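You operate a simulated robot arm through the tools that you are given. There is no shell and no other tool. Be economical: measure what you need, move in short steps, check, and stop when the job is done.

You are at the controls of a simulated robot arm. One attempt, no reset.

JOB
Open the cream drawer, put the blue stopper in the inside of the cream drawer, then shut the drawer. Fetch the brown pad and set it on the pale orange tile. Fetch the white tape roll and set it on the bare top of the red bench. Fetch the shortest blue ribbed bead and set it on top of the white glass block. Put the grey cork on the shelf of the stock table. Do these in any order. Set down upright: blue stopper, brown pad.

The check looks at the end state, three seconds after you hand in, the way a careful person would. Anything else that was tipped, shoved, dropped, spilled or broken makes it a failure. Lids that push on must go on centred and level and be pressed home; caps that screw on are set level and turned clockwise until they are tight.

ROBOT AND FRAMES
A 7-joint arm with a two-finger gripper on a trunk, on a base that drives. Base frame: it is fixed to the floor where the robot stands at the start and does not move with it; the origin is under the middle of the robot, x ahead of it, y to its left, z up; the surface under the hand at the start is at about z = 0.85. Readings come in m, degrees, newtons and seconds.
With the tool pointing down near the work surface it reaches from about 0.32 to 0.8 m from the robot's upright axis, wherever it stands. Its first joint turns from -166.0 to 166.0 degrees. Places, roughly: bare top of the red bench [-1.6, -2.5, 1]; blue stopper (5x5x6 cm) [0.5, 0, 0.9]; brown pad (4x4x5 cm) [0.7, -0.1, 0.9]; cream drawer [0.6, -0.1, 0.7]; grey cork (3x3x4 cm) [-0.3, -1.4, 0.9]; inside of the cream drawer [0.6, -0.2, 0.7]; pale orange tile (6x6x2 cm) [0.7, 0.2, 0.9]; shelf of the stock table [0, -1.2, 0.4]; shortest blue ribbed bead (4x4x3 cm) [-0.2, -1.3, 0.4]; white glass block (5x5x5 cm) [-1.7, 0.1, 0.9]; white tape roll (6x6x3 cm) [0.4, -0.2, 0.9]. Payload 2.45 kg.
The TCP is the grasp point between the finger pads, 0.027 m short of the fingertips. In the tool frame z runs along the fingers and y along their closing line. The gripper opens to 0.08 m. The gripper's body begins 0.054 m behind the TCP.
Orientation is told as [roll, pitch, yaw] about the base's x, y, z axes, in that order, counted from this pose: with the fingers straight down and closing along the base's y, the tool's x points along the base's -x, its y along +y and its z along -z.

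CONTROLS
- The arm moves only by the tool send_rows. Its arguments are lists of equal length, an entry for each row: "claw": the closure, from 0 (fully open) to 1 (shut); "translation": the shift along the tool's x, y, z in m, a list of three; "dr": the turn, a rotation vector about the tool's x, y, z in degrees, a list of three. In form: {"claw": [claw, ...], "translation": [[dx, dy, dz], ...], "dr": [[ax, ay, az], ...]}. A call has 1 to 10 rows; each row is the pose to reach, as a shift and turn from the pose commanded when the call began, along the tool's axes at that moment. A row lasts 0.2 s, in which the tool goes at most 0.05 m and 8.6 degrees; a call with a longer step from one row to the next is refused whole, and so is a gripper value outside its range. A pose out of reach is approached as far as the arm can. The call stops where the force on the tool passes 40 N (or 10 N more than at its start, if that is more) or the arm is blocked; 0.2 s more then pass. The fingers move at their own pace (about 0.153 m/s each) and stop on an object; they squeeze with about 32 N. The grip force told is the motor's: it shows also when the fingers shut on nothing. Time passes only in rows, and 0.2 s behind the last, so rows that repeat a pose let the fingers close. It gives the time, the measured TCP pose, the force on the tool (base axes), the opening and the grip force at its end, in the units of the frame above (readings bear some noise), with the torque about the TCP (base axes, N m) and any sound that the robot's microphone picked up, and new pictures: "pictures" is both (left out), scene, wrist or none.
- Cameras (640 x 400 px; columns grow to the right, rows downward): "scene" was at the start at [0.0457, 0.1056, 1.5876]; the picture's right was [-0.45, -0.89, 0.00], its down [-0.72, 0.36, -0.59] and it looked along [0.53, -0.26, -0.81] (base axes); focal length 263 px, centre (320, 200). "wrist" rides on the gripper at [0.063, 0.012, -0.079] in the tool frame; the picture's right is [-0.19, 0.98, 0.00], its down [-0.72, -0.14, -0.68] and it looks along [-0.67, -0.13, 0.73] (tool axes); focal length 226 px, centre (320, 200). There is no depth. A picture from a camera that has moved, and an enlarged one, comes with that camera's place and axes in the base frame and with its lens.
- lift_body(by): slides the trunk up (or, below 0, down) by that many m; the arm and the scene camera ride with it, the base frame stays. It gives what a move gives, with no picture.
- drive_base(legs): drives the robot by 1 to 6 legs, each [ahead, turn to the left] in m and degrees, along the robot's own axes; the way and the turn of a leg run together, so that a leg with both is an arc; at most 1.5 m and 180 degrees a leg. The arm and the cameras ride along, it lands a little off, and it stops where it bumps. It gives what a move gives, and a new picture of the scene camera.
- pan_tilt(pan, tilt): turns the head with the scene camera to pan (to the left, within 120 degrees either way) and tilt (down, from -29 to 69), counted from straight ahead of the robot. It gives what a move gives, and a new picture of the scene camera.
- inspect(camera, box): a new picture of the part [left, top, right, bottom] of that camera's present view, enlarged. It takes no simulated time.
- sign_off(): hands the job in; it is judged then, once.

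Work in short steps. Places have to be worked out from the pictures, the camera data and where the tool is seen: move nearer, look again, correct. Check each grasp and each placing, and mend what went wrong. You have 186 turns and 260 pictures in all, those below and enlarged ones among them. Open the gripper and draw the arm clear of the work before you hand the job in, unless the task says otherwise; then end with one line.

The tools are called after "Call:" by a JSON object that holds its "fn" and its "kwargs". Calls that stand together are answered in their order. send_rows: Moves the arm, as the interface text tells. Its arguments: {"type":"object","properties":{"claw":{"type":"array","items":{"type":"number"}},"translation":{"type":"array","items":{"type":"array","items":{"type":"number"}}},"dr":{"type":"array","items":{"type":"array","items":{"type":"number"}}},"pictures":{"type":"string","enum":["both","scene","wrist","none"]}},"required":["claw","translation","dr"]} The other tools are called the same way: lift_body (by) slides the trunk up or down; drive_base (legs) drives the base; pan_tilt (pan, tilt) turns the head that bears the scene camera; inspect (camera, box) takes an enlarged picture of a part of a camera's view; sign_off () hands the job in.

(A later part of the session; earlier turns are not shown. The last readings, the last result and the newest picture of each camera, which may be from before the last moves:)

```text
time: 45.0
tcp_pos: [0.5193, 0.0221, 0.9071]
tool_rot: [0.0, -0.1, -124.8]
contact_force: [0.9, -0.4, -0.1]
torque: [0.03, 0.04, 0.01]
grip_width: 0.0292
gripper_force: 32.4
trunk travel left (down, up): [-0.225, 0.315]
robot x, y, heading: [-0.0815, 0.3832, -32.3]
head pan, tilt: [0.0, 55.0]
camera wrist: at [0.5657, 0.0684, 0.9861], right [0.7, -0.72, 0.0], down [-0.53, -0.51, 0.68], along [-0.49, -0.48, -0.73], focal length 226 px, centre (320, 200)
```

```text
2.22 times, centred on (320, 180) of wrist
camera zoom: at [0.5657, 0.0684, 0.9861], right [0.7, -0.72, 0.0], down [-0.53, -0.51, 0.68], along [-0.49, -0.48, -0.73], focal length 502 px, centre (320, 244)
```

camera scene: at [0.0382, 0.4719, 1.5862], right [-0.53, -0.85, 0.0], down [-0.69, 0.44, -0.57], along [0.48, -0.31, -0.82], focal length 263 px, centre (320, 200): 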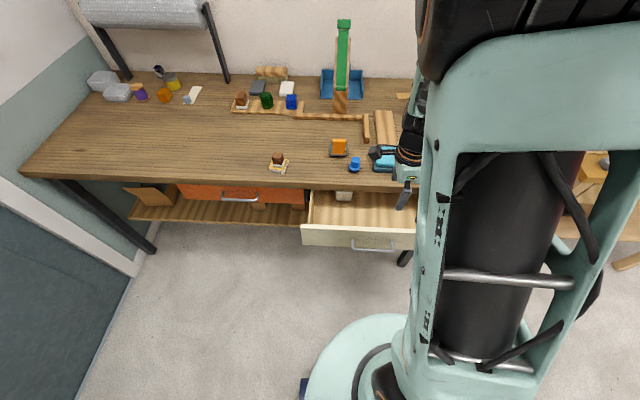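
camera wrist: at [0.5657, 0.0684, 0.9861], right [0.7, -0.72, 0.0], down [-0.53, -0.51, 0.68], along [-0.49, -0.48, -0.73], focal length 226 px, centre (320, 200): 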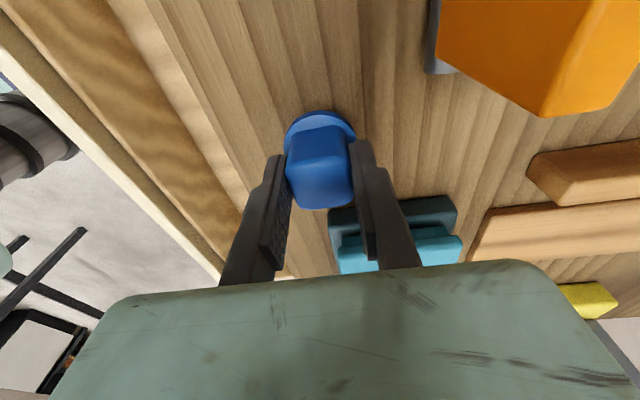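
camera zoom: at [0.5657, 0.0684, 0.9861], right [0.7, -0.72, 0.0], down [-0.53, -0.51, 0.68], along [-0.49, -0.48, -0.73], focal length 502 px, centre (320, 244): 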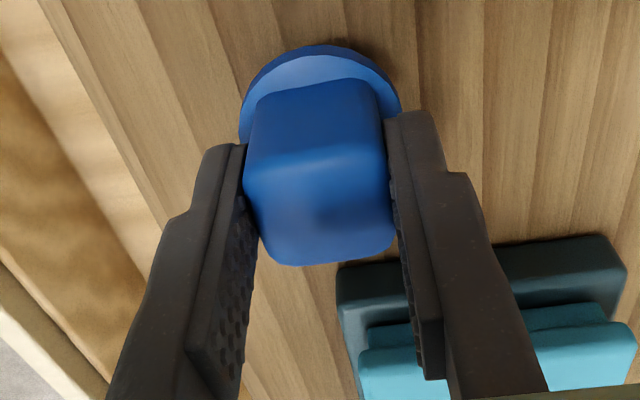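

The stopper is gripped. I lift it and carry it above the open drawer at about (0.356, 0.040).

Call:
{"fn": "send_rows", "kwargs": {"claw": [1, 1, 1, 1, 1, 1, 1, 1], "translation": [[0, 0, -0.03], [0, 0, -0.07], [-0.01, -0.018, -0.1], [-0.026, -0.048, -0.1], [-0.042, -0.078, -0.1], [-0.058, -0.105, -0.1], [-0.07, -0.128, -0.09], [-0.079, -0.1437, -0.07]], "dr": [[0, 0, 0], [0, 0, 0], [0, 0, 0], [0, 0, 0], [0, 0, 0], [0, 0, 0], [0, 0, 0], [0, 0, 0]]}}

```text
time: 46.8
tcp_pos: [0.3553, 0.0384, 0.9763]
tool_rot: [0.2, -0.2, -124.8]
contact_force: [0.9, 0.1, -0.2]
torque: [0.0, 0.01, -0.01]
grip_width: 0.0288
gripper_force: 32.1
trunk travel left (down, up): [-0.225, 0.315]
robot x, y, heading: [-0.0832, 0.3851, -32.2]
head pan, tilt: [0.0, 55.0]
camera scene: at [0.0373, 0.4724, 1.5862], right [-0.53, -0.85, 0.0], down [-0.69, 0.44, -0.57], along [0.48, -0.31, -0.82], focal length 263 px, centre (320, 200)
camera wrist: at [0.4016, 0.0836, 1.0553], right [0.7, -0.72, 0.0], down [-0.53, -0.51, 0.68], along [-0.49, -0.48, -0.73], focal length 226 px, centre (320, 200)
```

scene: 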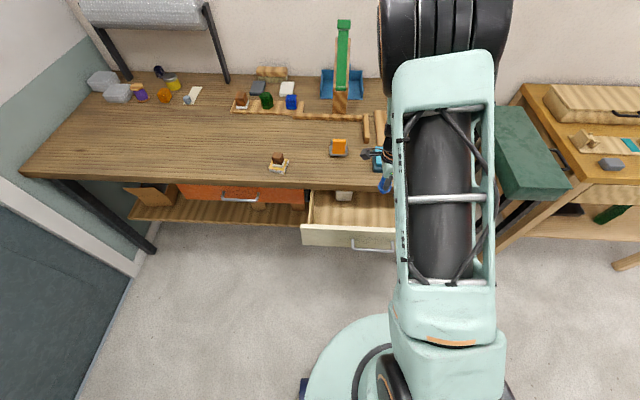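
wrist: 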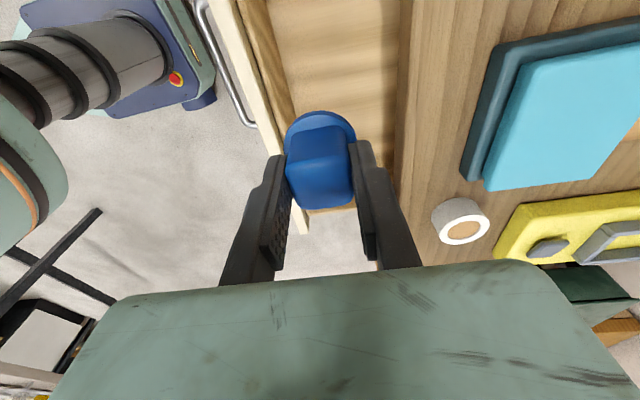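

The stopper is centred in the opening, between the front (n≈-0.21) and the bench edge (n≈-0.34). I lower it in steps.

Call:
{"fn": "send_rows", "kwargs": {"claw": [1, 1, 1, 1, 1, 1, 1], "translation": [[0, 0, 0.04], [0, 0, 0.08], [0, 0, 0.12], [0, 0, 0.15], [0, 0, 0.175], [0, 0, 0.19], [0, 0, 0.2]], "dr": [[0, 0, 0], [0, 0, 0], [0, 0, 0], [0, 0, 0], [0, 0, 0], [0, 0, 0], [0, 0, 0]], "pictures": "wrist"}}

```text
time: 48.4
tcp_pos: [0.358, 0.0393, 0.7773]
tool_rot: [0.0, 0.0, -124.9]
contact_force: [-0.5, 0.0, -0.4]
torque: [0.0, 0.01, 0.0]
grip_width: 0.0291
gripper_force: 32.2
trunk travel left (down, up): [-0.225, 0.315]
robot x, y, heading: [-0.0807, 0.3848, -32.2]
head pan, tilt: [0.0, 55.0]
camera wrist: at [0.4028, 0.0849, 0.8573], right [0.7, -0.72, 0.0], down [-0.53, -0.51, 0.68], along [-0.49, -0.47, -0.73], focal length 226 px, centre (320, 200)
```

wrist: 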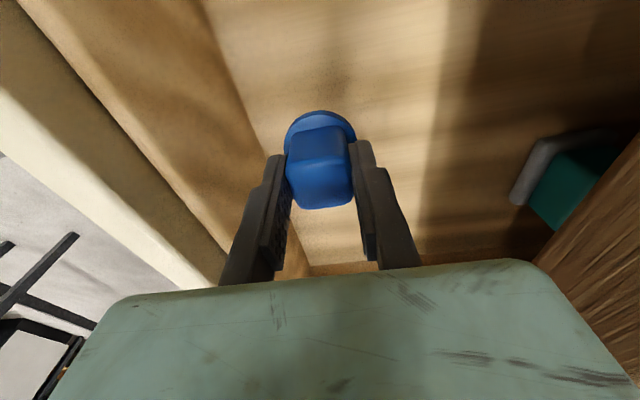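

No contact yet. I continue down in fine steps until it touches.

Call:
{"fn": "send_rows", "kwargs": {"claw": [1, 1, 1, 1, 1, 1, 1, 1], "translation": [[0, 0, 0.006], [0, 0, 0.01], [0, 0, 0.013], [0, 0, 0.016], [0, 0, 0.019], [0, 0, 0.022], [0, 0, 0.025], [0, 0, 0.028]], "dr": [[0, 0, 0], [0, 0, 0], [0, 0, 0], [0, 0, 0], [0, 0, 0], [0, 0, 0], [0, 0, 0], [0, 0, 0]], "pictures": "wrist"}}

```text
time: 50.2
tcp_pos: [0.3569, 0.0381, 0.7487]
tool_rot: [0.1, -0.1, -124.8]
contact_force: [-0.2, 0.0, 0.0]
torque: [0.05, 0.02, 0.02]
grip_width: 0.0288
gripper_force: 32.3
trunk travel left (down, up): [-0.225, 0.315]
robot x, y, heading: [-0.0851, 0.3831, -32.5]
head pan, tilt: [0.0, 55.0]
camera wrist: at [0.4019, 0.0842, 0.829], right [0.7, -0.72, 0.0], down [-0.53, -0.51, 0.68], along [-0.49, -0.48, -0.73], focal length 226 px, centre (320, 200)
```

wrist: 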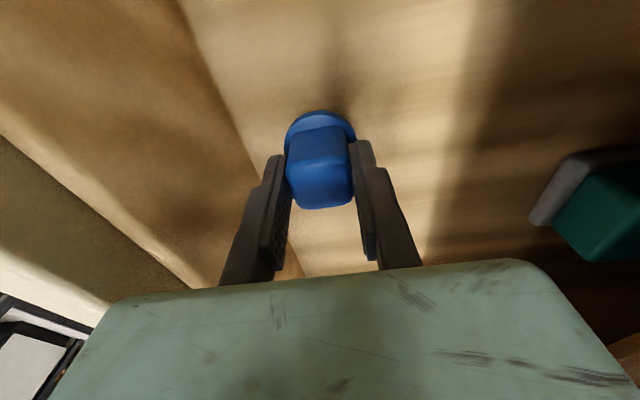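

Still no contact at TCP z=0.749. I go on.

Call:
{"fn": "send_rows", "kwargs": {"claw": [1, 1, 1, 1, 1, 1, 1, 1], "translation": [[0, 0, 0.003], [0, 0, 0.006], [0, 0, 0.009], [0, 0, 0.012], [0, 0, 0.015], [0, 0, 0.018], [0, 0, 0.021], [0, 0, 0.024]], "dr": [[0, 0, 0], [0, 0, 0], [0, 0, 0], [0, 0, 0], [0, 0, 0], [0, 0, 0], [0, 0, 0], [0, 0, 0]], "pictures": "wrist"}}

```text
time: 51.7
tcp_pos: [0.3591, 0.0367, 0.7334]
tool_rot: [0.4, -0.1, -124.7]
contact_force: [1.7, 0.2, 17.9]
torque: [0.02, -0.04, 0.0]
grip_width: 0.0285
gripper_force: 32.1
trunk travel left (down, up): [-0.225, 0.315]
robot x, y, heading: [-0.0791, 0.3835, -32.2]
head pan, tilt: [0.0, 55.0]
stopped in row 7: the force on the tool passed its limit at 48 N (the readings are from after the stop); the commanded pose is now the measured one
camera wrist: at [0.4039, 0.0831, 0.8127], right [0.7, -0.72, 0.01], down [-0.53, -0.51, 0.68], along [-0.49, -0.48, -0.73], focal length 226 px, centre (320, 200)
```

wrist: 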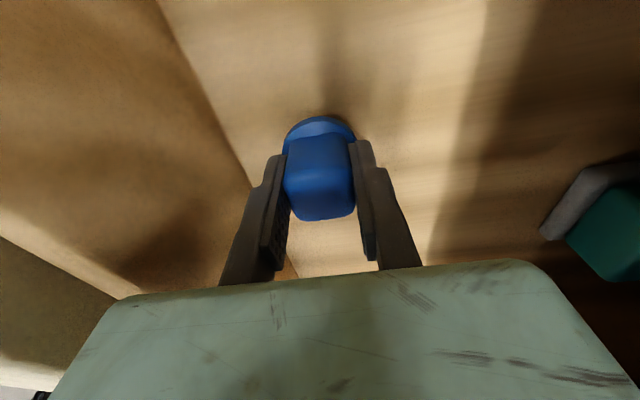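

It has touched the floor. I ease up 1.5 mm, open partially, and rise straight out.

Call:
{"fn": "send_rows", "kwargs": {"claw": [1, 0.6, 0.4, 0.4, 0.4, 0.4, 0.4, 0.4, 0.4], "translation": [[0, 0, -0.001], [0, 0, -0.001], [0, 0, -0.001], [0, 0, -0.02], [0, 0, -0.06], [0, 0, -0.1], [0, 0, -0.14], [0, 0, -0.18], [0, 0, -0.22]], "dr": [[0, 0, 0], [0, 0, 0], [0, 0, 0], [0, 0, 0], [0, 0, 0], [0, 0, 0], [0, 0, 0], [0, 0, 0], [0, 0, 0]], "pictures": "wrist"}}

```text
time: 53.7
tcp_pos: [0.3569, 0.0376, 0.9519]
tool_rot: [0.1, -0.1, -124.8]
contact_force: [-0.2, -0.7, 0.1]
torque: [-0.01, 0.04, -0.02]
grip_width: 0.048
gripper_force: 0.1
trunk travel left (down, up): [-0.225, 0.315]
robot x, y, heading: [-0.0805, 0.3862, -32.5]
head pan, tilt: [0.0, 55.0]
camera wrist: at [0.4017, 0.083, 1.0322], right [0.69, -0.72, 0.0], down [-0.53, -0.51, 0.68], along [-0.49, -0.48, -0.73], focal length 226 px, centre (320, 200)
```

wrist: 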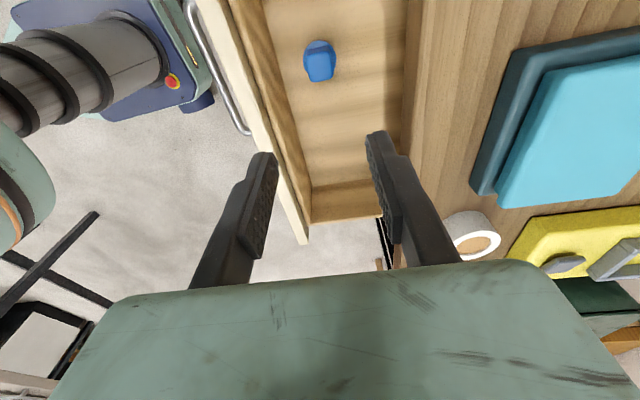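

The stopper stands upright in the drawer. I back up 0.12 m to regrasp the bar and push the drawer shut.

Call:
{"fn": "drive_base", "kwargs": {"legs": [[-0.12, 0]]}}

Call:
{"fn": "inspect", "kwargs": {"camera": "scene", "box": [280, 110, 472, 230]}}

```text
time: 54.9
tcp_pos: [0.2582, 0.0997, 0.9524]
tool_rot: [0.2, -0.1, -124.7]
contact_force: [-0.2, 0.4, 0.3]
torque: [0.0, 0.0, 0.01]
grip_width: 0.0481
gripper_force: 0.0
trunk travel left (down, up): [-0.225, 0.315]
robot x, y, heading: [-0.1799, 0.4453, -32.3]
head pan, tilt: [0.0, 55.0]
camera scene: at [-0.0627, 0.5356, 1.5864], right [-0.53, -0.85, 0.0], down [-0.69, 0.44, -0.57], along [0.49, -0.31, -0.82], focal length 263 px, centre (320, 200)
```

scene: 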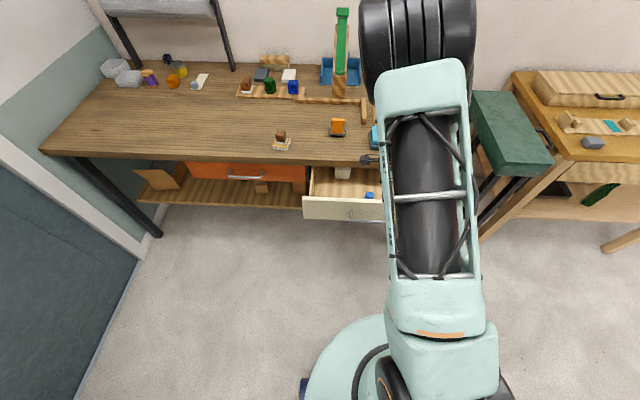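

```text
3.33 times, centred on (376, 170) of scene
camera zoom: at [-0.0627, 0.5356, 1.5864], right [-0.53, -0.85, 0.0], down [-0.69, 0.44, -0.57], along [0.49, -0.31, -0.82], focal length 877 px, centre (133, 300)
```

zoom: 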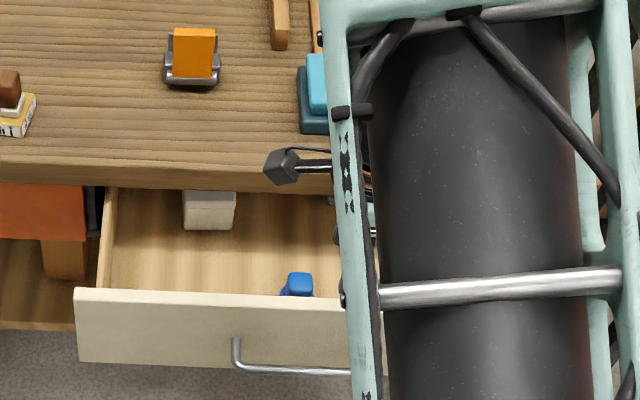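

I go outward first, tilt 45°, and descend to 8 cm short of the bar.

Call:
{"fn": "send_rows", "kwargs": {"claw": [0.5, 0.5, 0.5, 0.5, 0.5, 0.5, 0.5, 0.5], "translation": [[0, -0.03, 0], [0.003, -0.06, 0], [0.003, -0.0675, 0.02], [0.003, -0.0675, 0.05], [0.003, -0.0675, 0.08], [0.003, -0.0675, 0.11], [0.003, -0.0675, 0.14], [0.003, -0.0675, 0.157]], "dr": [[-5, 0, 0], [-11, 0, 0], [-18, 0, 0], [-25, 0, 0], [-32, 0, 0], [-38, 0, 0], [-45, 0, 0], [-45, 0, 0]], "pictures": "wrist"}}

```text
time: 56.7
tcp_pos: [0.2058, 0.1391, 0.7943]
tool_rot: [45.2, -0.2, -124.9]
contact_force: [-0.1, -0.5, 0.6]
torque: [0.0, 0.02, 0.01]
grip_width: 0.0399
gripper_force: 0.0
trunk travel left (down, up): [-0.225, 0.315]
robot x, y, heading: [-0.1798, 0.4474, -32.4]
head pan, tilt: [0.0, 55.0]
camera wrist: at [0.2015, 0.2191, 0.8597], right [0.46, -0.55, 0.7], down [-0.89, -0.26, 0.38], along [-0.03, -0.79, -0.61], focal length 226 px, centre (320, 200)
```

wrist: 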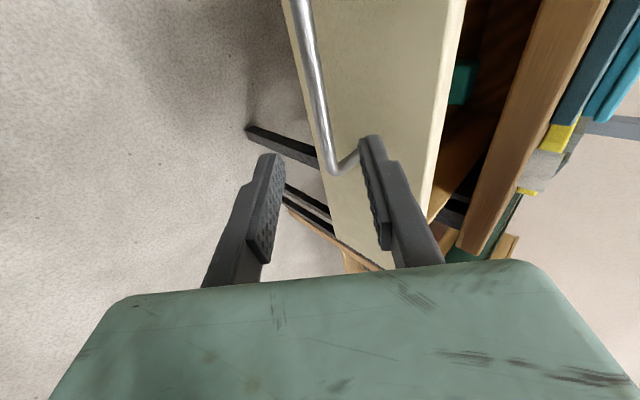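

The view matches the earlier approach. I advance 8.3 cm and grip the bar.

Call:
{"fn": "send_rows", "kwargs": {"claw": [0.5, 0.5, 0.5, 1, 1, 1], "translation": [[0, 0.001, 0.03], [0, 0.001, 0.06], [0, 0.001, 0.083], [0, 0.001, 0.083], [0, 0.001, 0.083], [0, 0.001, 0.083]], "dr": [[0, 0, 0], [0, 0, 0], [0, 0, 0], [0, 0, 0], [0, 0, 0], [0, 0, 0]], "pictures": "wrist"}}

```text
time: 58.1
tcp_pos: [0.2535, 0.1036, 0.7365]
tool_rot: [45.1, -0.2, -124.8]
contact_force: [-0.2, 0.4, -3.7]
torque: [0.12, -0.05, -0.14]
grip_width: 0.0115
gripper_force: 38.3
trunk travel left (down, up): [-0.225, 0.315]
robot x, y, heading: [-0.1815, 0.4429, -32.3]
head pan, tilt: [0.0, 55.0]
camera wrist: at [0.2492, 0.1841, 0.8011], right [0.46, -0.55, 0.7], down [-0.89, -0.26, 0.38], along [-0.03, -0.79, -0.61], focal length 226 px, centre (320, 200)
```

wrist: 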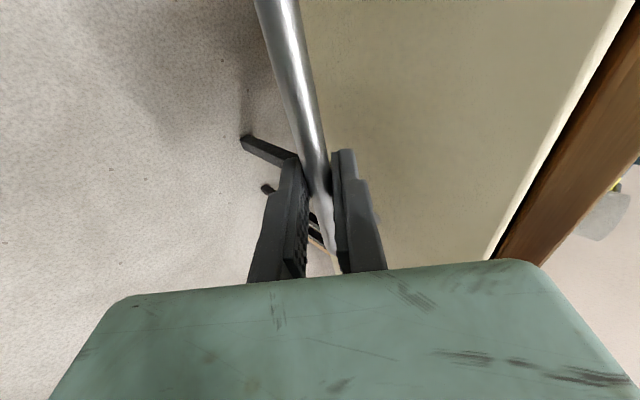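

The bar is gripped again. I push the drawer in smoothly by about 18.5 cm.

Call:
{"fn": "send_rows", "kwargs": {"claw": [1, 1, 1, 1, 1, 1, 1, 1, 1, 1], "translation": [[0, 0.008, 0.008], [0, 0.021, 0.021], [0, 0.035, 0.035], [0, 0.05, 0.05], [0, 0.065, 0.065], [0, 0.08, 0.08], [0, 0.095, 0.095], [0, 0.11, 0.11], [0, 0.122, 0.122], [0, 0.131, 0.131]], "dr": [[0, 0, 0], [0, 0, 0], [0, 0, 0], [0, 0, 0], [0, 0, 0], [0, 0, 0], [0, 0, 0], [0, 0, 0], [0, 0, 0], [0, 0, 0]], "pictures": "both"}}

```text
time: 60.3
tcp_pos: [0.4043, -0.0042, 0.7375]
tool_rot: [45.1, 0.0, -124.9]
contact_force: [-12.0, -20.1, -21.4]
torque: [-0.02, -0.01, -0.2]
grip_width: 0.0117
gripper_force: 39.2
trunk travel left (down, up): [-0.225, 0.315]
robot x, y, heading: [-0.1813, 0.4447, -32.4]
head pan, tilt: [0.0, 55.0]
camera scene: at [-0.061, 0.5317, 1.5863], right [-0.53, -0.85, 0.0], down [-0.69, 0.44, -0.57], along [0.48, -0.3, -0.82], focal length 263 px, centre (320, 200)
camera wrist: at [0.4015, 0.0769, 0.8013], right [0.46, -0.55, 0.7], down [-0.89, -0.25, 0.38], along [-0.03, -0.79, -0.61], focal length 226 px, centre (320, 200)
```

scene: 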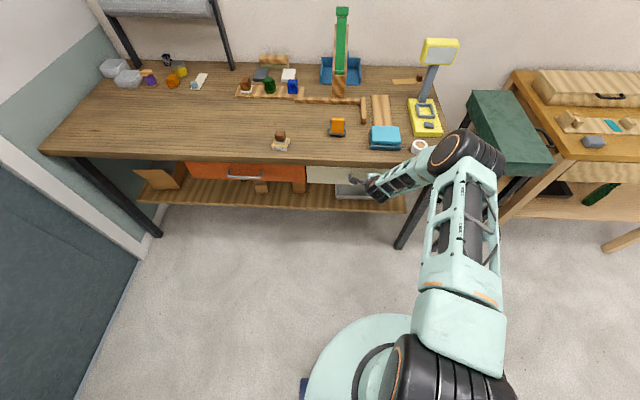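
wrist: 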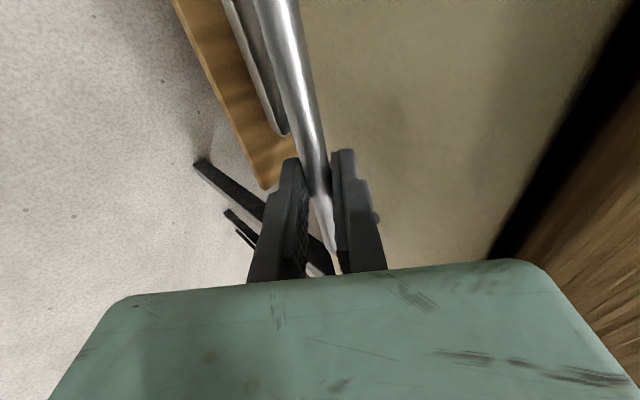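

The drawer is back at its closed position. I release and back out.

Call:
{"fn": "send_rows", "kwargs": {"claw": [0.6, 0.5, 0.5, 0.5, 0.5, 0.5, 0.4, 0.2, 0.0], "translation": [[0, 0, 0], [0, 0, 0], [0, 0, -0.03], [0, 0, -0.07], [0, 0, -0.11], [0, 0.02, -0.14], [0, 0.05, -0.17], [0, 0.08, -0.2], [0, 0.11, -0.23]], "dr": [[0, 0, 0], [0, 0, 0], [0, 0, 0], [0, 0, 0], [8, 0, 0], [16, 0, 0], [24, 0, 0], [32, 0, 0], [40, 0, 0]]}}

Call:
{"fn": "inspect", "kwargs": {"camera": "scene", "box": [280, 110, 472, 230]}}

```text
time: 62.3
tcp_pos: [0.3376, 0.0494, 0.9799]
tool_rot: [5.1, -0.1, -124.8]
contact_force: [-0.4, -0.3, 0.2]
torque: [-0.01, 0.01, 0.0]
grip_width: 0.0798
gripper_force: 0.0
trunk travel left (down, up): [-0.225, 0.315]
robot x, y, heading: [-0.1811, 0.4465, -32.1]
head pan, tilt: [0.0, 55.0]
camera scene: at [-0.0619, 0.535, 1.5862], right [-0.53, -0.85, 0.0], down [-0.69, 0.44, -0.57], along [0.48, -0.31, -0.82], focal length 263 px, centre (320, 200)
camera wrist: at [0.3772, 0.099, 1.06], right [0.69, -0.72, 0.09], down [-0.57, -0.47, 0.67], along [-0.44, -0.51, -0.74], focal length 226 px, centre (320, 200)
```

scene: 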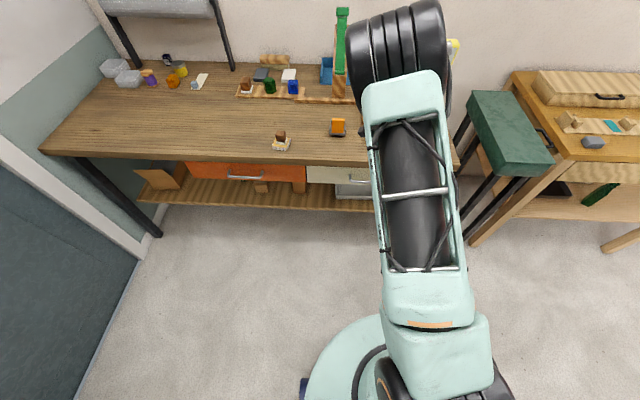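
wrist: 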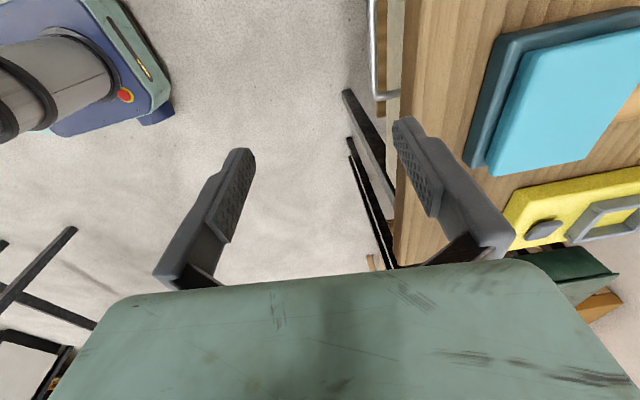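

```text
3.33 times, centred on (376, 170) of scene
camera zoom: at [-0.0619, 0.535, 1.5862], right [-0.53, -0.85, 0.0], down [-0.69, 0.44, -0.57], along [0.48, -0.31, -0.82], focal length 877 px, centre (133, 300)
```

zoom: 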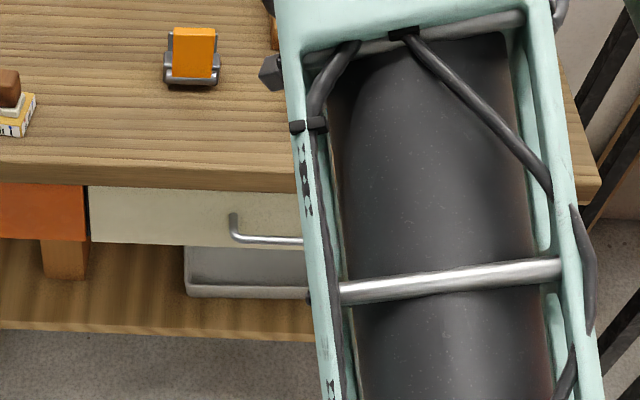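

The drawer is shut. Now the tape roll, near (0.365, -0.19). I drive ahead 0.12 and move the hand over it.

Call:
{"fn": "drive_base", "kwargs": {"legs": [[0.12, 0]]}}

```text
time: 63.6
tcp_pos: [0.4373, -0.0166, 0.9787]
tool_rot: [5.1, -0.1, -124.8]
contact_force: [0.5, -0.5, 0.4]
torque: [0.0, 0.0, 0.01]
grip_width: 0.08
gripper_force: 0.1
trunk travel left (down, up): [-0.225, 0.315]
robot x, y, heading: [-0.0794, 0.3801, -32.2]
head pan, tilt: [0.0, 55.0]
camera scene: at [0.0409, 0.4701, 1.5862], right [-0.54, -0.84, 0.0], down [-0.69, 0.44, -0.57], along [0.48, -0.31, -0.82], focal length 263 px, centre (320, 200)
```

scene: 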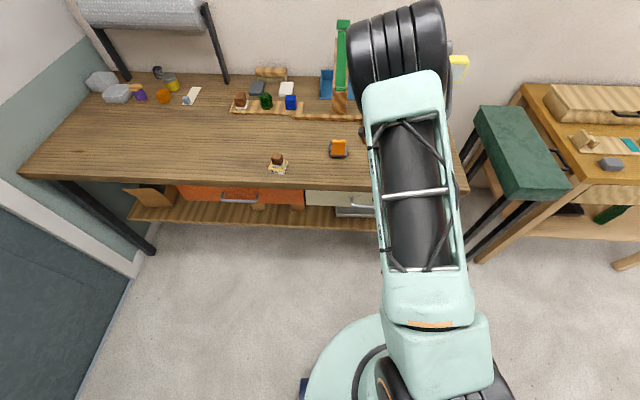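

I move over the roll, raising slightly and levelling the tool.

Call:
{"fn": "send_rows", "kwargs": {"claw": [0, 0, 0, 0, 0, 0], "translation": [[0, 0, -0.04], [-0.038, 0.008, -0.05], [-0.076, 0.016, -0.05], [-0.114, 0.024, -0.05], [-0.15, 0.033, -0.05], [-0.187, 0.041, -0.05]], "dr": [[5.1, 0, 0], [5.1, 0, 0], [5.1, 0, 0], [5.1, 0, 0], [5.1, 0, 0], [5.1, 0, 0]], "pictures": "wrist"}}

```text
time: 65.0
tcp_pos: [0.3612, -0.1932, 1.0341]
tool_rot: [0.1, -0.1, -125.1]
contact_force: [0.0, 0.7, 1.3]
torque: [0.01, -0.02, -0.02]
grip_width: 0.08
gripper_force: 0.0
trunk travel left (down, up): [-0.225, 0.315]
robot x, y, heading: [-0.0768, 0.3836, -32.1]
head pan, tilt: [0.0, 55.0]
camera wrist: at [0.4069, -0.1476, 1.1126], right [0.69, -0.72, 0.0], down [-0.53, -0.51, 0.68], along [-0.49, -0.47, -0.73], focal length 226 px, centre (320, 200)
```

wrist: 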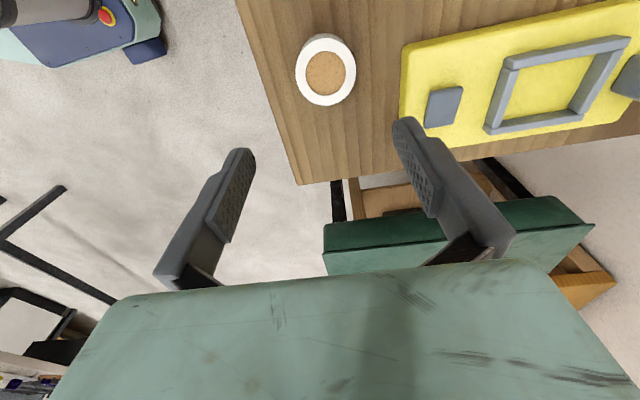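

The roll is centred at about (0.372, -0.190). I descend to z=0.881 and grip it across the outside.

Call:
{"fn": "send_rows", "kwargs": {"claw": [0, 0, 0, 0, 0, 1, 1, 1], "translation": [[0.0086, 0.0067, 0.03], [0.0086, 0.0067, 0.07], [0.0086, 0.0067, 0.11], [0.0086, 0.0067, 0.14], [0.0086, 0.0067, 0.153], [0.0086, 0.0067, 0.153], [0.0086, 0.0067, 0.153], [0.0086, 0.0067, 0.153]], "dr": [[0, 0, 0], [0, 0, 0], [0, 0, 0], [0, 0, 0], [0, 0, 0], [0, 0, 0], [0, 0, 0], [0, 0, 0]], "pictures": "wrist"}}

```text
time: 66.8
tcp_pos: [0.3701, -0.1885, 0.8815]
tool_rot: [0.3, -0.1, -124.9]
contact_force: [-3.5, -2.7, 17.5]
torque: [0.29, 0.48, 0.21]
grip_width: 0.054
gripper_force: 32.2
trunk travel left (down, up): [-0.225, 0.315]
robot x, y, heading: [-0.0746, 0.3825, -32.5]
head pan, tilt: [0.0, 55.0]
camera wrist: at [0.4155, -0.1423, 0.9605], right [0.69, -0.72, 0.0], down [-0.53, -0.5, 0.68], along [-0.49, -0.48, -0.73], focal length 226 px, centre (320, 200)
```

wrist: 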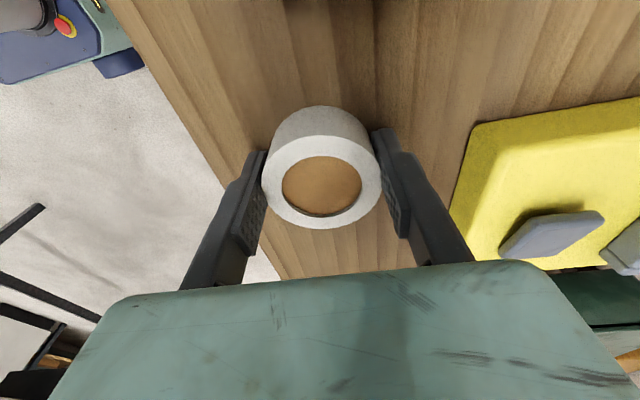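

The roll is gripped at 5.4 cm. I lift it and bring it in close for driving.

Call:
{"fn": "send_rows", "kwargs": {"claw": [1, 1, 1, 1, 1, 1, 1, 1, 1], "translation": [[0, 0, -0.02], [0, 0, -0.06], [0, 0, -0.11], [0, 0, -0.16], [0.02, -0.03, -0.2], [0.04, -0.06, -0.22], [0.06, -0.1, -0.24], [0.08, -0.14, -0.26], [0.1, -0.17, -0.27]], "dr": [[0, 0, 0], [0, 0, 0], [0, 0, 0], [0, 0, 0], [0, 0, 0], [0, 0, 0], [0, 0, 0], [0, 0, 0], [0, 0, 0]], "pictures": "wrist"}}

Call:
{"fn": "pan_tilt", "kwargs": {"pan": -80, "tilt": 25}}

Call:
{"fn": "pan_tilt", "kwargs": {"pan": -118, "tilt": 25}}

```text
refused: row 5 steps farther than a row can; nothing moved
```

```text
time: 68.3
tcp_pos: [0.3688, -0.1874, 0.8804]
tool_rot: [0.1, 0.0, -124.8]
contact_force: [0.7, -7.7, 21.0]
torque: [0.2, 0.53, 0.14]
grip_width: 0.0536
gripper_force: 32.3
trunk travel left (down, up): [-0.225, 0.315]
robot x, y, heading: [-0.078, 0.3815, -32.4]
head pan, tilt: [-80.0, 25.0]
camera scene: at [-0.0572, 0.4248, 1.6303], right [-0.92, 0.38, 0.0], down [0.16, 0.39, -0.91], along [-0.34, -0.84, -0.42], focal length 263 px, centre (320, 200)
```

scene: 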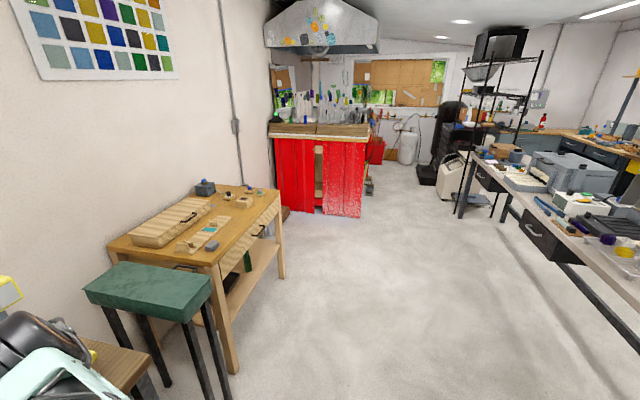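

```text
time: 69.3
tcp_pos: [0.3702, -0.1878, 0.8821]
tool_rot: [0.1, -0.1, -124.8]
contact_force: [1.1, -7.9, 22.7]
torque: [0.18, 0.53, 0.15]
grip_width: 0.0539
gripper_force: 31.1
trunk travel left (down, up): [-0.225, 0.315]
robot x, y, heading: [-0.0797, 0.3821, -32.5]
head pan, tilt: [-118.0, 25.0]
camera scene: at [-0.1022, 0.4645, 1.6303], right [-0.49, 0.87, 0.0], down [0.37, 0.21, -0.91], along [-0.79, -0.45, -0.42], focal length 263 px, centre (320, 200)
```

scene: 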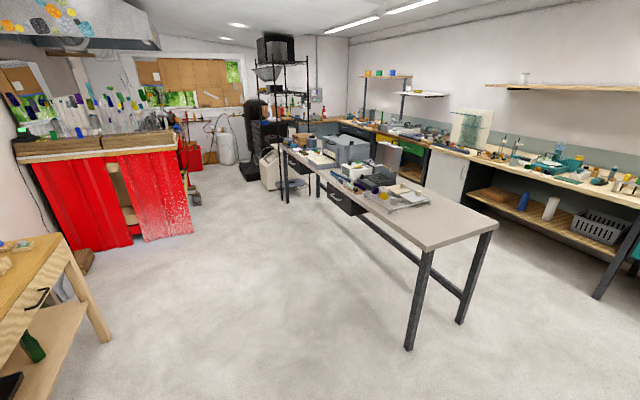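

Rows 5 etc. were too long, so I lift in smaller steps. The red bench is in view at direction (-0.35, -0.9).

Call:
{"fn": "send_rows", "kwargs": {"claw": [1, 1, 1, 1, 1, 1], "translation": [[0, 0, -0.015], [0, 0, -0.05], [0, 0, -0.09], [0, 0, -0.13], [0, 0, -0.17], [0, 0, -0.2]], "dr": [[0, 0, 0], [0, 0, 0], [0, 0, 0], [0, 0, 0], [0, 0, 0], [0, 0, 0]], "pictures": "wrist"}}

Call:
{"fn": "send_rows", "kwargs": {"claw": [1, 1, 1, 1, 1, 1, 1], "translation": [[0.018, -0.038, 0], [0.037, -0.077, 0], [0.055, -0.115, 0], [0.074, -0.153, -0.01], [0.093, -0.19, -0.02], [0.11, -0.23, -0.03], [0.13, -0.268, -0.04]], "dr": [[0, 0, 0], [0, 0, 0], [0, 0, 0], [0, 0, 0], [0, 0, 0], [0, 0, 0], [0, 0, 0]], "pictures": "none"}}

Call:
{"fn": "drive_base", "kwargs": {"legs": [[-0.3, 0], [0, -80]]}}

```text
time: 70.8
tcp_pos: [0.3708, -0.188, 1.0822]
tool_rot: [-0.1, 0.0, -124.9]
contact_force: [-0.7, -0.4, -0.7]
torque: [0.01, -0.01, -0.03]
grip_width: 0.0542
gripper_force: 32.6
trunk travel left (down, up): [-0.225, 0.315]
robot x, y, heading: [-0.0786, 0.3839, -32.4]
head pan, tilt: [-118.0, 25.0]
camera wrist: at [0.4165, -0.1427, 1.1613], right [0.69, -0.72, 0.0], down [-0.53, -0.51, 0.68], along [-0.49, -0.47, -0.73], focal length 226 px, centre (320, 200)
```

wrist: 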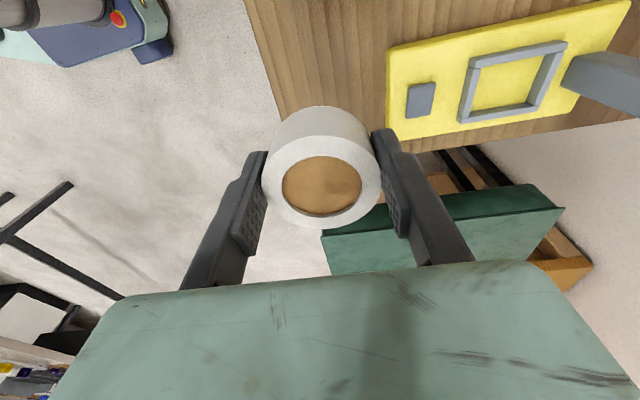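

```text
time: 72.3
tcp_pos: [0.2219, 0.0743, 1.1167]
tool_rot: [0.2, -0.1, -125.0]
contact_force: [-0.1, 0.7, -1.2]
torque: [-0.01, -0.01, -0.01]
grip_width: 0.0541
gripper_force: 32.0
trunk travel left (down, up): [-0.225, 0.315]
robot x, y, heading: [-0.0829, 0.3823, -32.4]
head pan, tilt: [-118.0, 25.0]
```

```text
time: 77.9
tcp_pos: [-0.5852, 0.1941, 1.1175]
tool_rot: [0.1, -0.1, 153.9]
contact_force: [-0.3, -0.1, -0.8]
torque: [-0.06, -0.01, -0.02]
grip_width: 0.0539
gripper_force: 31.9
trunk travel left (down, up): [-0.225, 0.315]
robot x, y, heading: [-0.3278, 0.5402, -113.4]
head pan, tilt: [-118.0, 25.0]
camera scene: at [-0.2475, 0.5724, 1.6303], right [0.78, 0.62, 0.0], down [0.26, -0.33, -0.91], along [-0.56, 0.71, -0.42], focal length 263 px, centre (320, 200)
```

scene: 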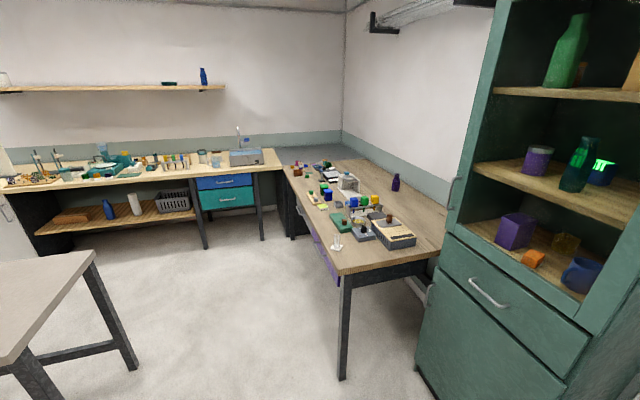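

Heading -113.4°. I drive 1.3 m ahead with the head facing forward to check the way.

Call:
{"fn": "drive_base", "kwargs": {"legs": [[1.3, 0]]}}

Call:
{"fn": "pan_tilt", "kwargs": {"pan": 0, "tilt": 35}}

```text
time: 84.5
tcp_pos: [-1.1106, -1.013, 1.1172]
tool_rot: [0.1, -0.1, 154.0]
contact_force: [0.3, 0.0, -1.4]
torque: [-0.02, -0.01, 0.0]
grip_width: 0.0539
gripper_force: 31.9
trunk travel left (down, up): [-0.225, 0.315]
robot x, y, heading: [-0.8536, -0.6674, -113.4]
head pan, tilt: [-118.0, 25.0]
camera scene: at [-0.7736, -0.6341, 1.6303], right [0.78, 0.62, 0.0], down [0.26, -0.33, -0.91], along [-0.56, 0.71, -0.42], focal length 263 px, centre (320, 200)
```

scene: 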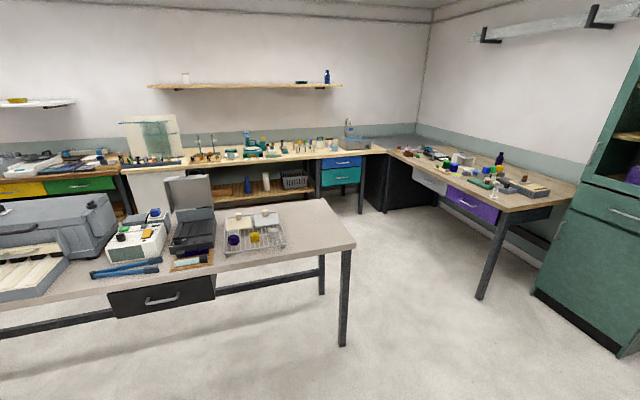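

```text
time: 86.5
tcp_pos: [-1.1115, -1.0133, 1.1184]
tool_rot: [0.1, -0.1, 153.9]
contact_force: [-0.5, -0.3, -0.9]
torque: [-0.01, 0.02, -0.01]
grip_width: 0.0538
gripper_force: 32.1
trunk travel left (down, up): [-0.225, 0.315]
robot x, y, heading: [-0.8515, -0.6661, -113.9]
head pan, tilt: [0.0, 35.0]
camera scene: at [-0.7515, -0.7867, 1.6145], right [-0.92, 0.4, 0.0], down [0.23, 0.53, -0.82], along [-0.33, -0.75, -0.57], focal length 263 px, centre (320, 200)
```

scene: 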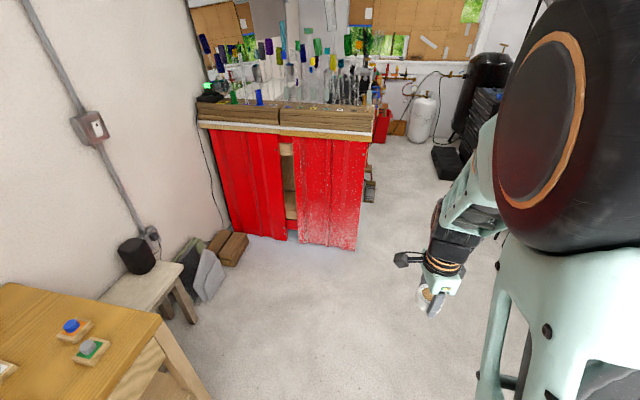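

Call:
{"fn": "inspect", "kwargs": {"camera": "scene", "box": [180, 20, 420, 170]}}

```text
2.67 times, centred on (300, 95) of scene
camera zoom: at [-0.7515, -0.7867, 1.6145], right [-0.92, 0.4, 0.0], down [0.23, 0.53, -0.82], along [-0.33, -0.75, -0.57], focal length 701 px, centre (373, 480)
```

zoom: 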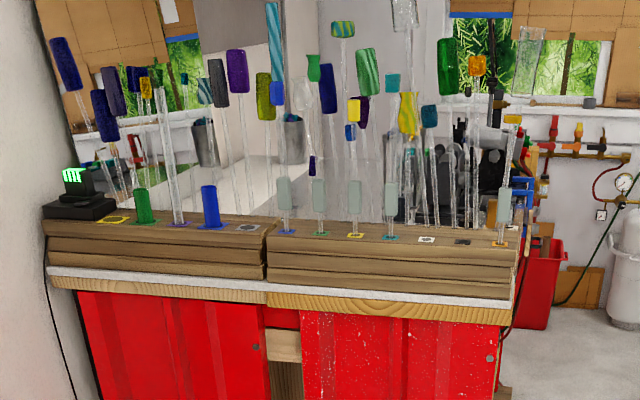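

The front of the red bench carries a rack with tall glass rods, and the bare top must be behind it. I raise the trunk to see over.

Call:
{"fn": "lift_body", "kwargs": {"by": 0.31}}

Call:
{"fn": "inspect", "kwargs": {"camera": "scene", "box": [180, 20, 440, 180]}}

```text
time: 89.6
tcp_pos: [-1.1105, -1.0125, 1.4264]
tool_rot: [0.2, -0.2, 153.9]
contact_force: [0.6, 0.9, -0.5]
torque: [0.0, -0.03, 0.02]
grip_width: 0.0539
gripper_force: 32.1
trunk travel left (down, up): [-0.535, 0.005]
robot x, y, heading: [-0.8517, -0.6664, -113.5]
head pan, tilt: [0.0, 35.0]
```

```text
2.46 times, centred on (310, 100) of scene
camera zoom: at [-0.7515, -0.7869, 1.9244], right [-0.92, 0.4, 0.0], down [0.23, 0.53, -0.82], along [-0.33, -0.75, -0.57], focal length 647 px, centre (345, 446)
```

zoom: 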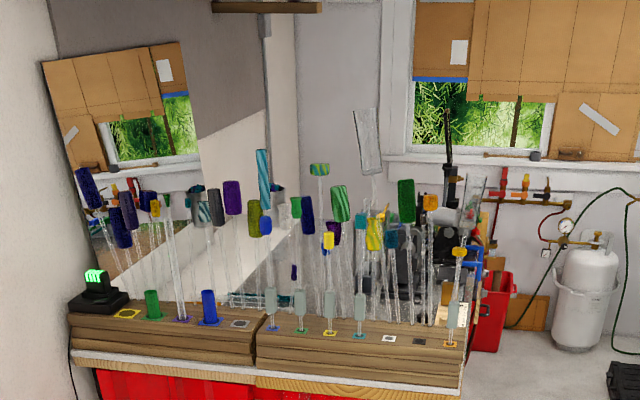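

The labelled wood top at the right, around (-1.7, -2.48), looks like the target region. I drive closer and look down at it.

Call:
{"fn": "drive_base", "kwargs": {"legs": [[0, 3.5], [1.1, 0], [0, -12.5]]}}

Call:
{"fn": "pan_tilt", "kwargs": {"pan": 0, "tilt": 52}}

```text
time: 96.5
tcp_pos: [-1.5116, -2.0261, 1.427]
tool_rot: [0.1, -0.1, 147.1]
contact_force: [0.1, -0.2, -1.1]
torque: [0.01, -0.02, -0.03]
grip_width: 0.0538
gripper_force: 31.9
trunk travel left (down, up): [-0.535, 0.005]
robot x, y, heading: [-1.2119, -1.7131, -120.3]
head pan, tilt: [0.0, 35.0]
camera scene: at [-1.1279, -1.8441, 1.9245], right [-0.86, 0.51, 0.0], down [0.29, 0.49, -0.82], along [-0.42, -0.71, -0.57], focal length 263 px, centre (320, 200)
```

scene: 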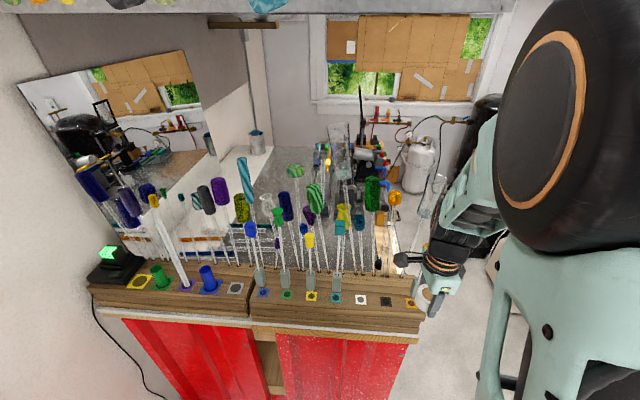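

```text
time: 97.3
tcp_pos: [-1.5105, -2.0248, 1.4273]
tool_rot: [0.1, -0.1, 147.1]
contact_force: [-0.3, -0.2, -0.6]
torque: [-0.02, 0.0, 0.01]
grip_width: 0.0538
gripper_force: 31.8
trunk travel left (down, up): [-0.535, 0.005]
robot x, y, heading: [-1.2151, -1.7131, -120.4]
head pan, tilt: [0.0, 52.0]
camera scene: at [-1.121, -1.8333, 1.9002], right [-0.86, 0.51, 0.0], down [0.4, 0.68, -0.62], along [-0.31, -0.53, -0.79], focal length 263 px, centre (320, 200)
```

scene: 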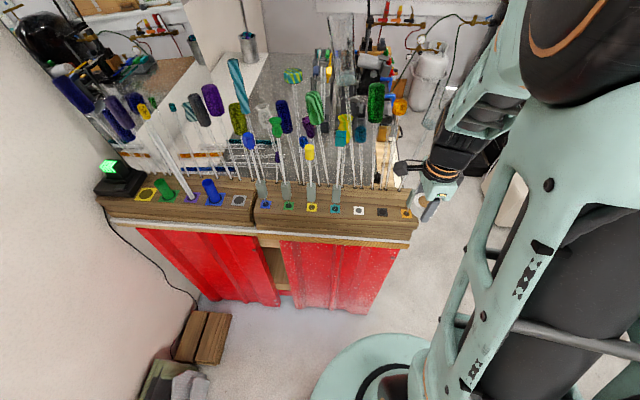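

Call:
{"fn": "inspect", "kwargs": {"camera": "scene", "box": [220, 90, 428, 220]}}

```text
3.08 times, centred on (324, 155) of scene
camera zoom: at [-1.121, -1.8333, 1.9002], right [-0.86, 0.51, 0.0], down [0.4, 0.68, -0.62], along [-0.31, -0.53, -0.79], focal length 809 px, centre (308, 338)
```

zoom: 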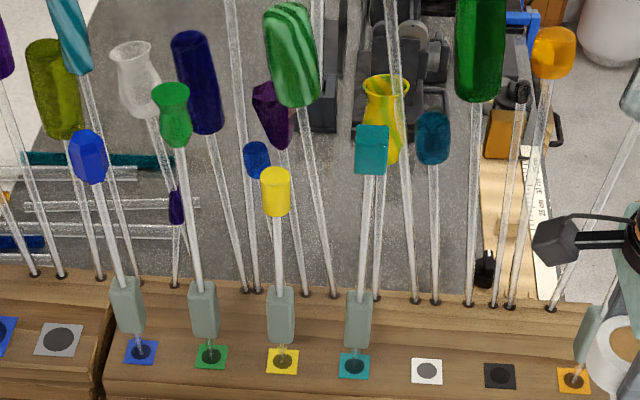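

The bare grey top lies behind the fence of glass rods, so I'll approach from the bench's right end. I drive round, clear of its corner.

Call:
{"fn": "drive_base", "kwargs": {"legs": [[0, -79], [0.78, 0], [0, 82]]}}

```text
time: 108.6
tcp_pos: [-2.2441, -1.7597, 1.4282]
tool_rot: [0.1, -0.1, 148.1]
contact_force: [-0.5, 0.3, -0.1]
torque: [-0.03, 0.02, -0.02]
grip_width: 0.0537
gripper_force: 32.3
trunk travel left (down, up): [-0.535, 0.005]
robot x, y, heading: [-1.9524, -1.4427, -119.5]
head pan, tilt: [0.0, 52.0]
camera scene: at [-1.8558, -1.5594, 1.9001], right [-0.87, 0.49, 0.0], down [0.39, 0.69, -0.62], along [-0.3, -0.54, -0.79], focal length 263 px, centre (320, 200)
```

scene: 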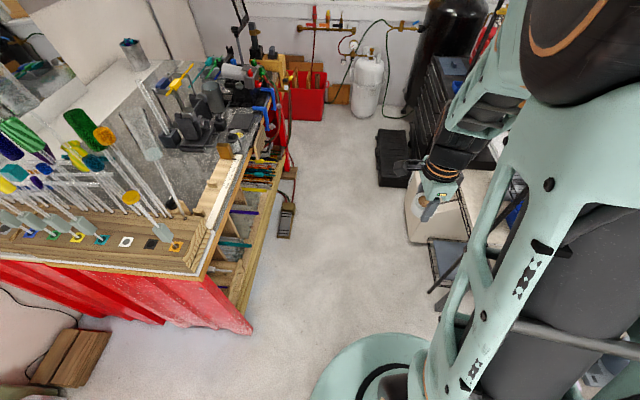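

Clear view: the bare grey top lies between the rods and the machine, open from the right side. I drive to the right end of the bench and face it.

Call:
{"fn": "drive_base", "kwargs": {"legs": [[0, 4.6], [0.82, 0], [0, 82.4]]}}

```text
time: 117.1
tcp_pos: [-1.9946, -2.4976, 1.4281]
tool_rot: [0.2, -0.2, -125.0]
contact_force: [0.7, 0.6, -0.8]
torque: [-0.03, -0.05, 0.0]
grip_width: 0.0536
gripper_force: 32.7
trunk travel left (down, up): [-0.535, 0.005]
robot x, y, heading: [-2.2962, -2.1848, -32.5]
head pan, tilt: [0.0, 52.0]
camera scene: at [-2.1744, -2.1018, 1.9001], right [-0.54, -0.84, 0.0], down [-0.66, 0.42, -0.62], along [0.52, -0.33, -0.79], focal length 263 px, centre (320, 200)
```

scene: 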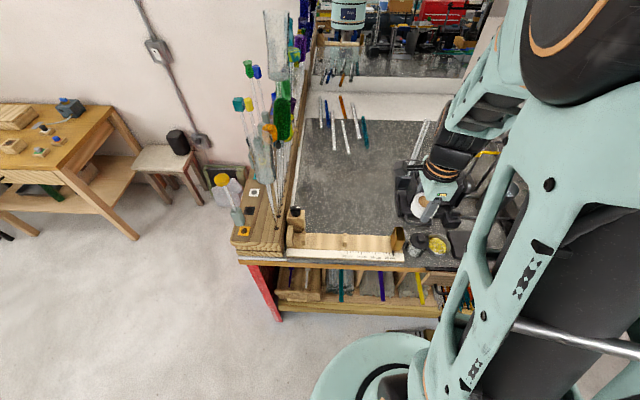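

I move the roll above the bare spot near (-1.667, -2.535) at z≈1.25.

Call:
{"fn": "send_rows", "kwargs": {"claw": [1, 1, 1, 1, 1, 1, 1, 1, 1, 1], "translation": [[0.016, 0.029, 0], [0.032, 0.058, 0], [0.048, 0.087, 0], [0.064, 0.116, 0.01], [0.08, 0.145, 0.03], [0.096, 0.174, 0.06], [0.112, 0.203, 0.09], [0.128, 0.232, 0.12], [0.144, 0.261, 0.15], [0.158, 0.29, 0.18]], "dr": [[0, 0, 0], [0, 0, 0], [0, 0, 0], [0, 0, 0], [0, 0, 0], [0, 0, 0], [0, 0, 0], [0, 0, 0], [0, 0, 0], [0, 0, 0]]}}

```text
time: 119.3
tcp_pos: [-1.666, -2.5359, 1.2464]
tool_rot: [-0.1, -0.1, -125.1]
contact_force: [0.2, -0.4, 0.0]
torque: [0.0, -0.03, 0.03]
grip_width: 0.0538
gripper_force: 32.6
trunk travel left (down, up): [-0.535, 0.005]
robot x, y, heading: [-2.2983, -2.1867, -32.6]
head pan, tilt: [0.0, 52.0]
camera scene: at [-2.1719, -2.1026, 1.8999], right [-0.54, -0.84, 0.0], down [-0.67, 0.43, -0.61], along [0.52, -0.33, -0.79], focal length 263 px, centre (320, 200)
camera wrist: at [-1.6207, -2.4907, 1.3266], right [0.69, -0.72, 0.0], down [-0.53, -0.51, 0.68], along [-0.49, -0.47, -0.73], focal length 226 px, centre (320, 200)
```

scene: 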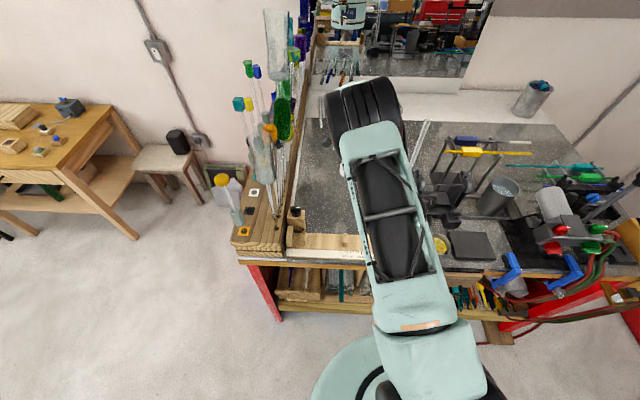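
wrist: 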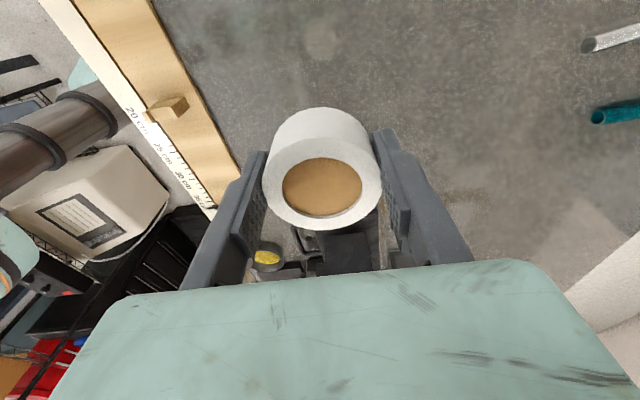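

The landing spot, near pixel (321, 54), is bare grey top. I lower 18 cm.

Call:
{"fn": "send_rows", "kwargs": {"claw": [1, 1, 1, 1, 1], "translation": [[0, 0, 0.04], [0, 0, 0.08], [0, 0, 0.12], [0, 0, 0.155], [0, 0, 0.18]], "dr": [[0, 0, 0], [0, 0, 0], [0, 0, 0], [0, 0, 0], [0, 0, 0]], "pictures": "wrist"}}

```text
time: 120.5
tcp_pos: [-1.6648, -2.5368, 1.0657]
tool_rot: [0.0, -0.1, -125.0]
contact_force: [0.1, -1.0, 0.4]
torque: [0.01, -0.01, 0.01]
grip_width: 0.0535
gripper_force: 32.1
trunk travel left (down, up): [-0.535, 0.005]
robot x, y, heading: [-2.297, -2.1841, -32.8]
head pan, tilt: [0.0, 52.0]
camera wrist: at [-1.6182, -2.4908, 1.1457], right [0.69, -0.72, 0.0], down [-0.53, -0.51, 0.68], along [-0.49, -0.47, -0.73], focal length 226 px, centre (320, 200)
```

wrist: 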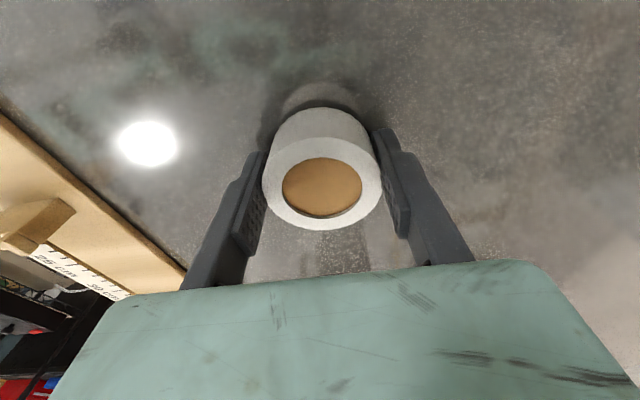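

The reflection shows it's about 3 cm above the top. I lower slowly until it touches.

Call:
{"fn": "send_rows", "kwargs": {"claw": [1, 1, 1, 1, 1, 1, 1, 1, 1, 1], "translation": [[0, 0, 0.005], [0, 0, 0.01], [0, 0, 0.014], [0, 0, 0.018], [0, 0, 0.022], [0, 0, 0.026], [0, 0, 0.03], [0, 0, 0.034], [0, 0, 0.038], [0, 0, 0.042]], "dr": [[0, 0, 0], [0, 0, 0], [0, 0, 0], [0, 0, 0], [0, 0, 0], [0, 0, 0], [0, 0, 0], [0, 0, 0], [0, 0, 0], [0, 0, 0]], "pictures": "wrist"}}

```text
time: 121.3
tcp_pos: [-1.6647, -2.5361, 1.0617]
tool_rot: [0.5, -0.2, -125.0]
contact_force: [-9.7, 4.6, 21.1]
torque: [0.67, 0.77, 0.03]
grip_width: 0.0538
gripper_force: 32.5
trunk travel left (down, up): [-0.535, 0.005]
robot x, y, heading: [-2.298, -2.1847, -32.7]
head pan, tilt: [0.0, 52.0]
stopped in row 4: the force on the tool passed its limit at 44 N (the readings are from after the stop); the commanded pose is now the measured one
camera wrist: at [-1.6188, -2.4908, 1.1408], right [0.69, -0.72, 0.01], down [-0.53, -0.5, 0.68], along [-0.49, -0.48, -0.73], focal length 226 px, centre (320, 200)
```

wrist: 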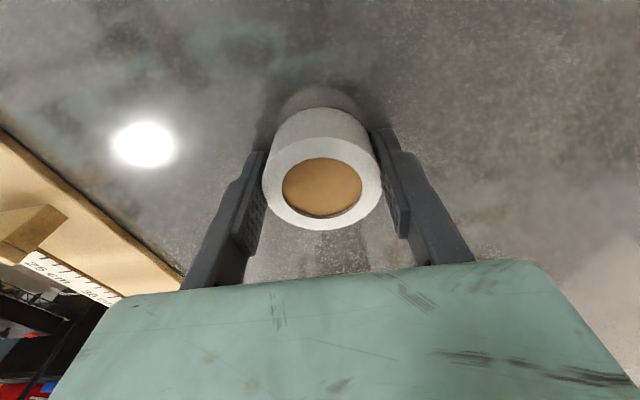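

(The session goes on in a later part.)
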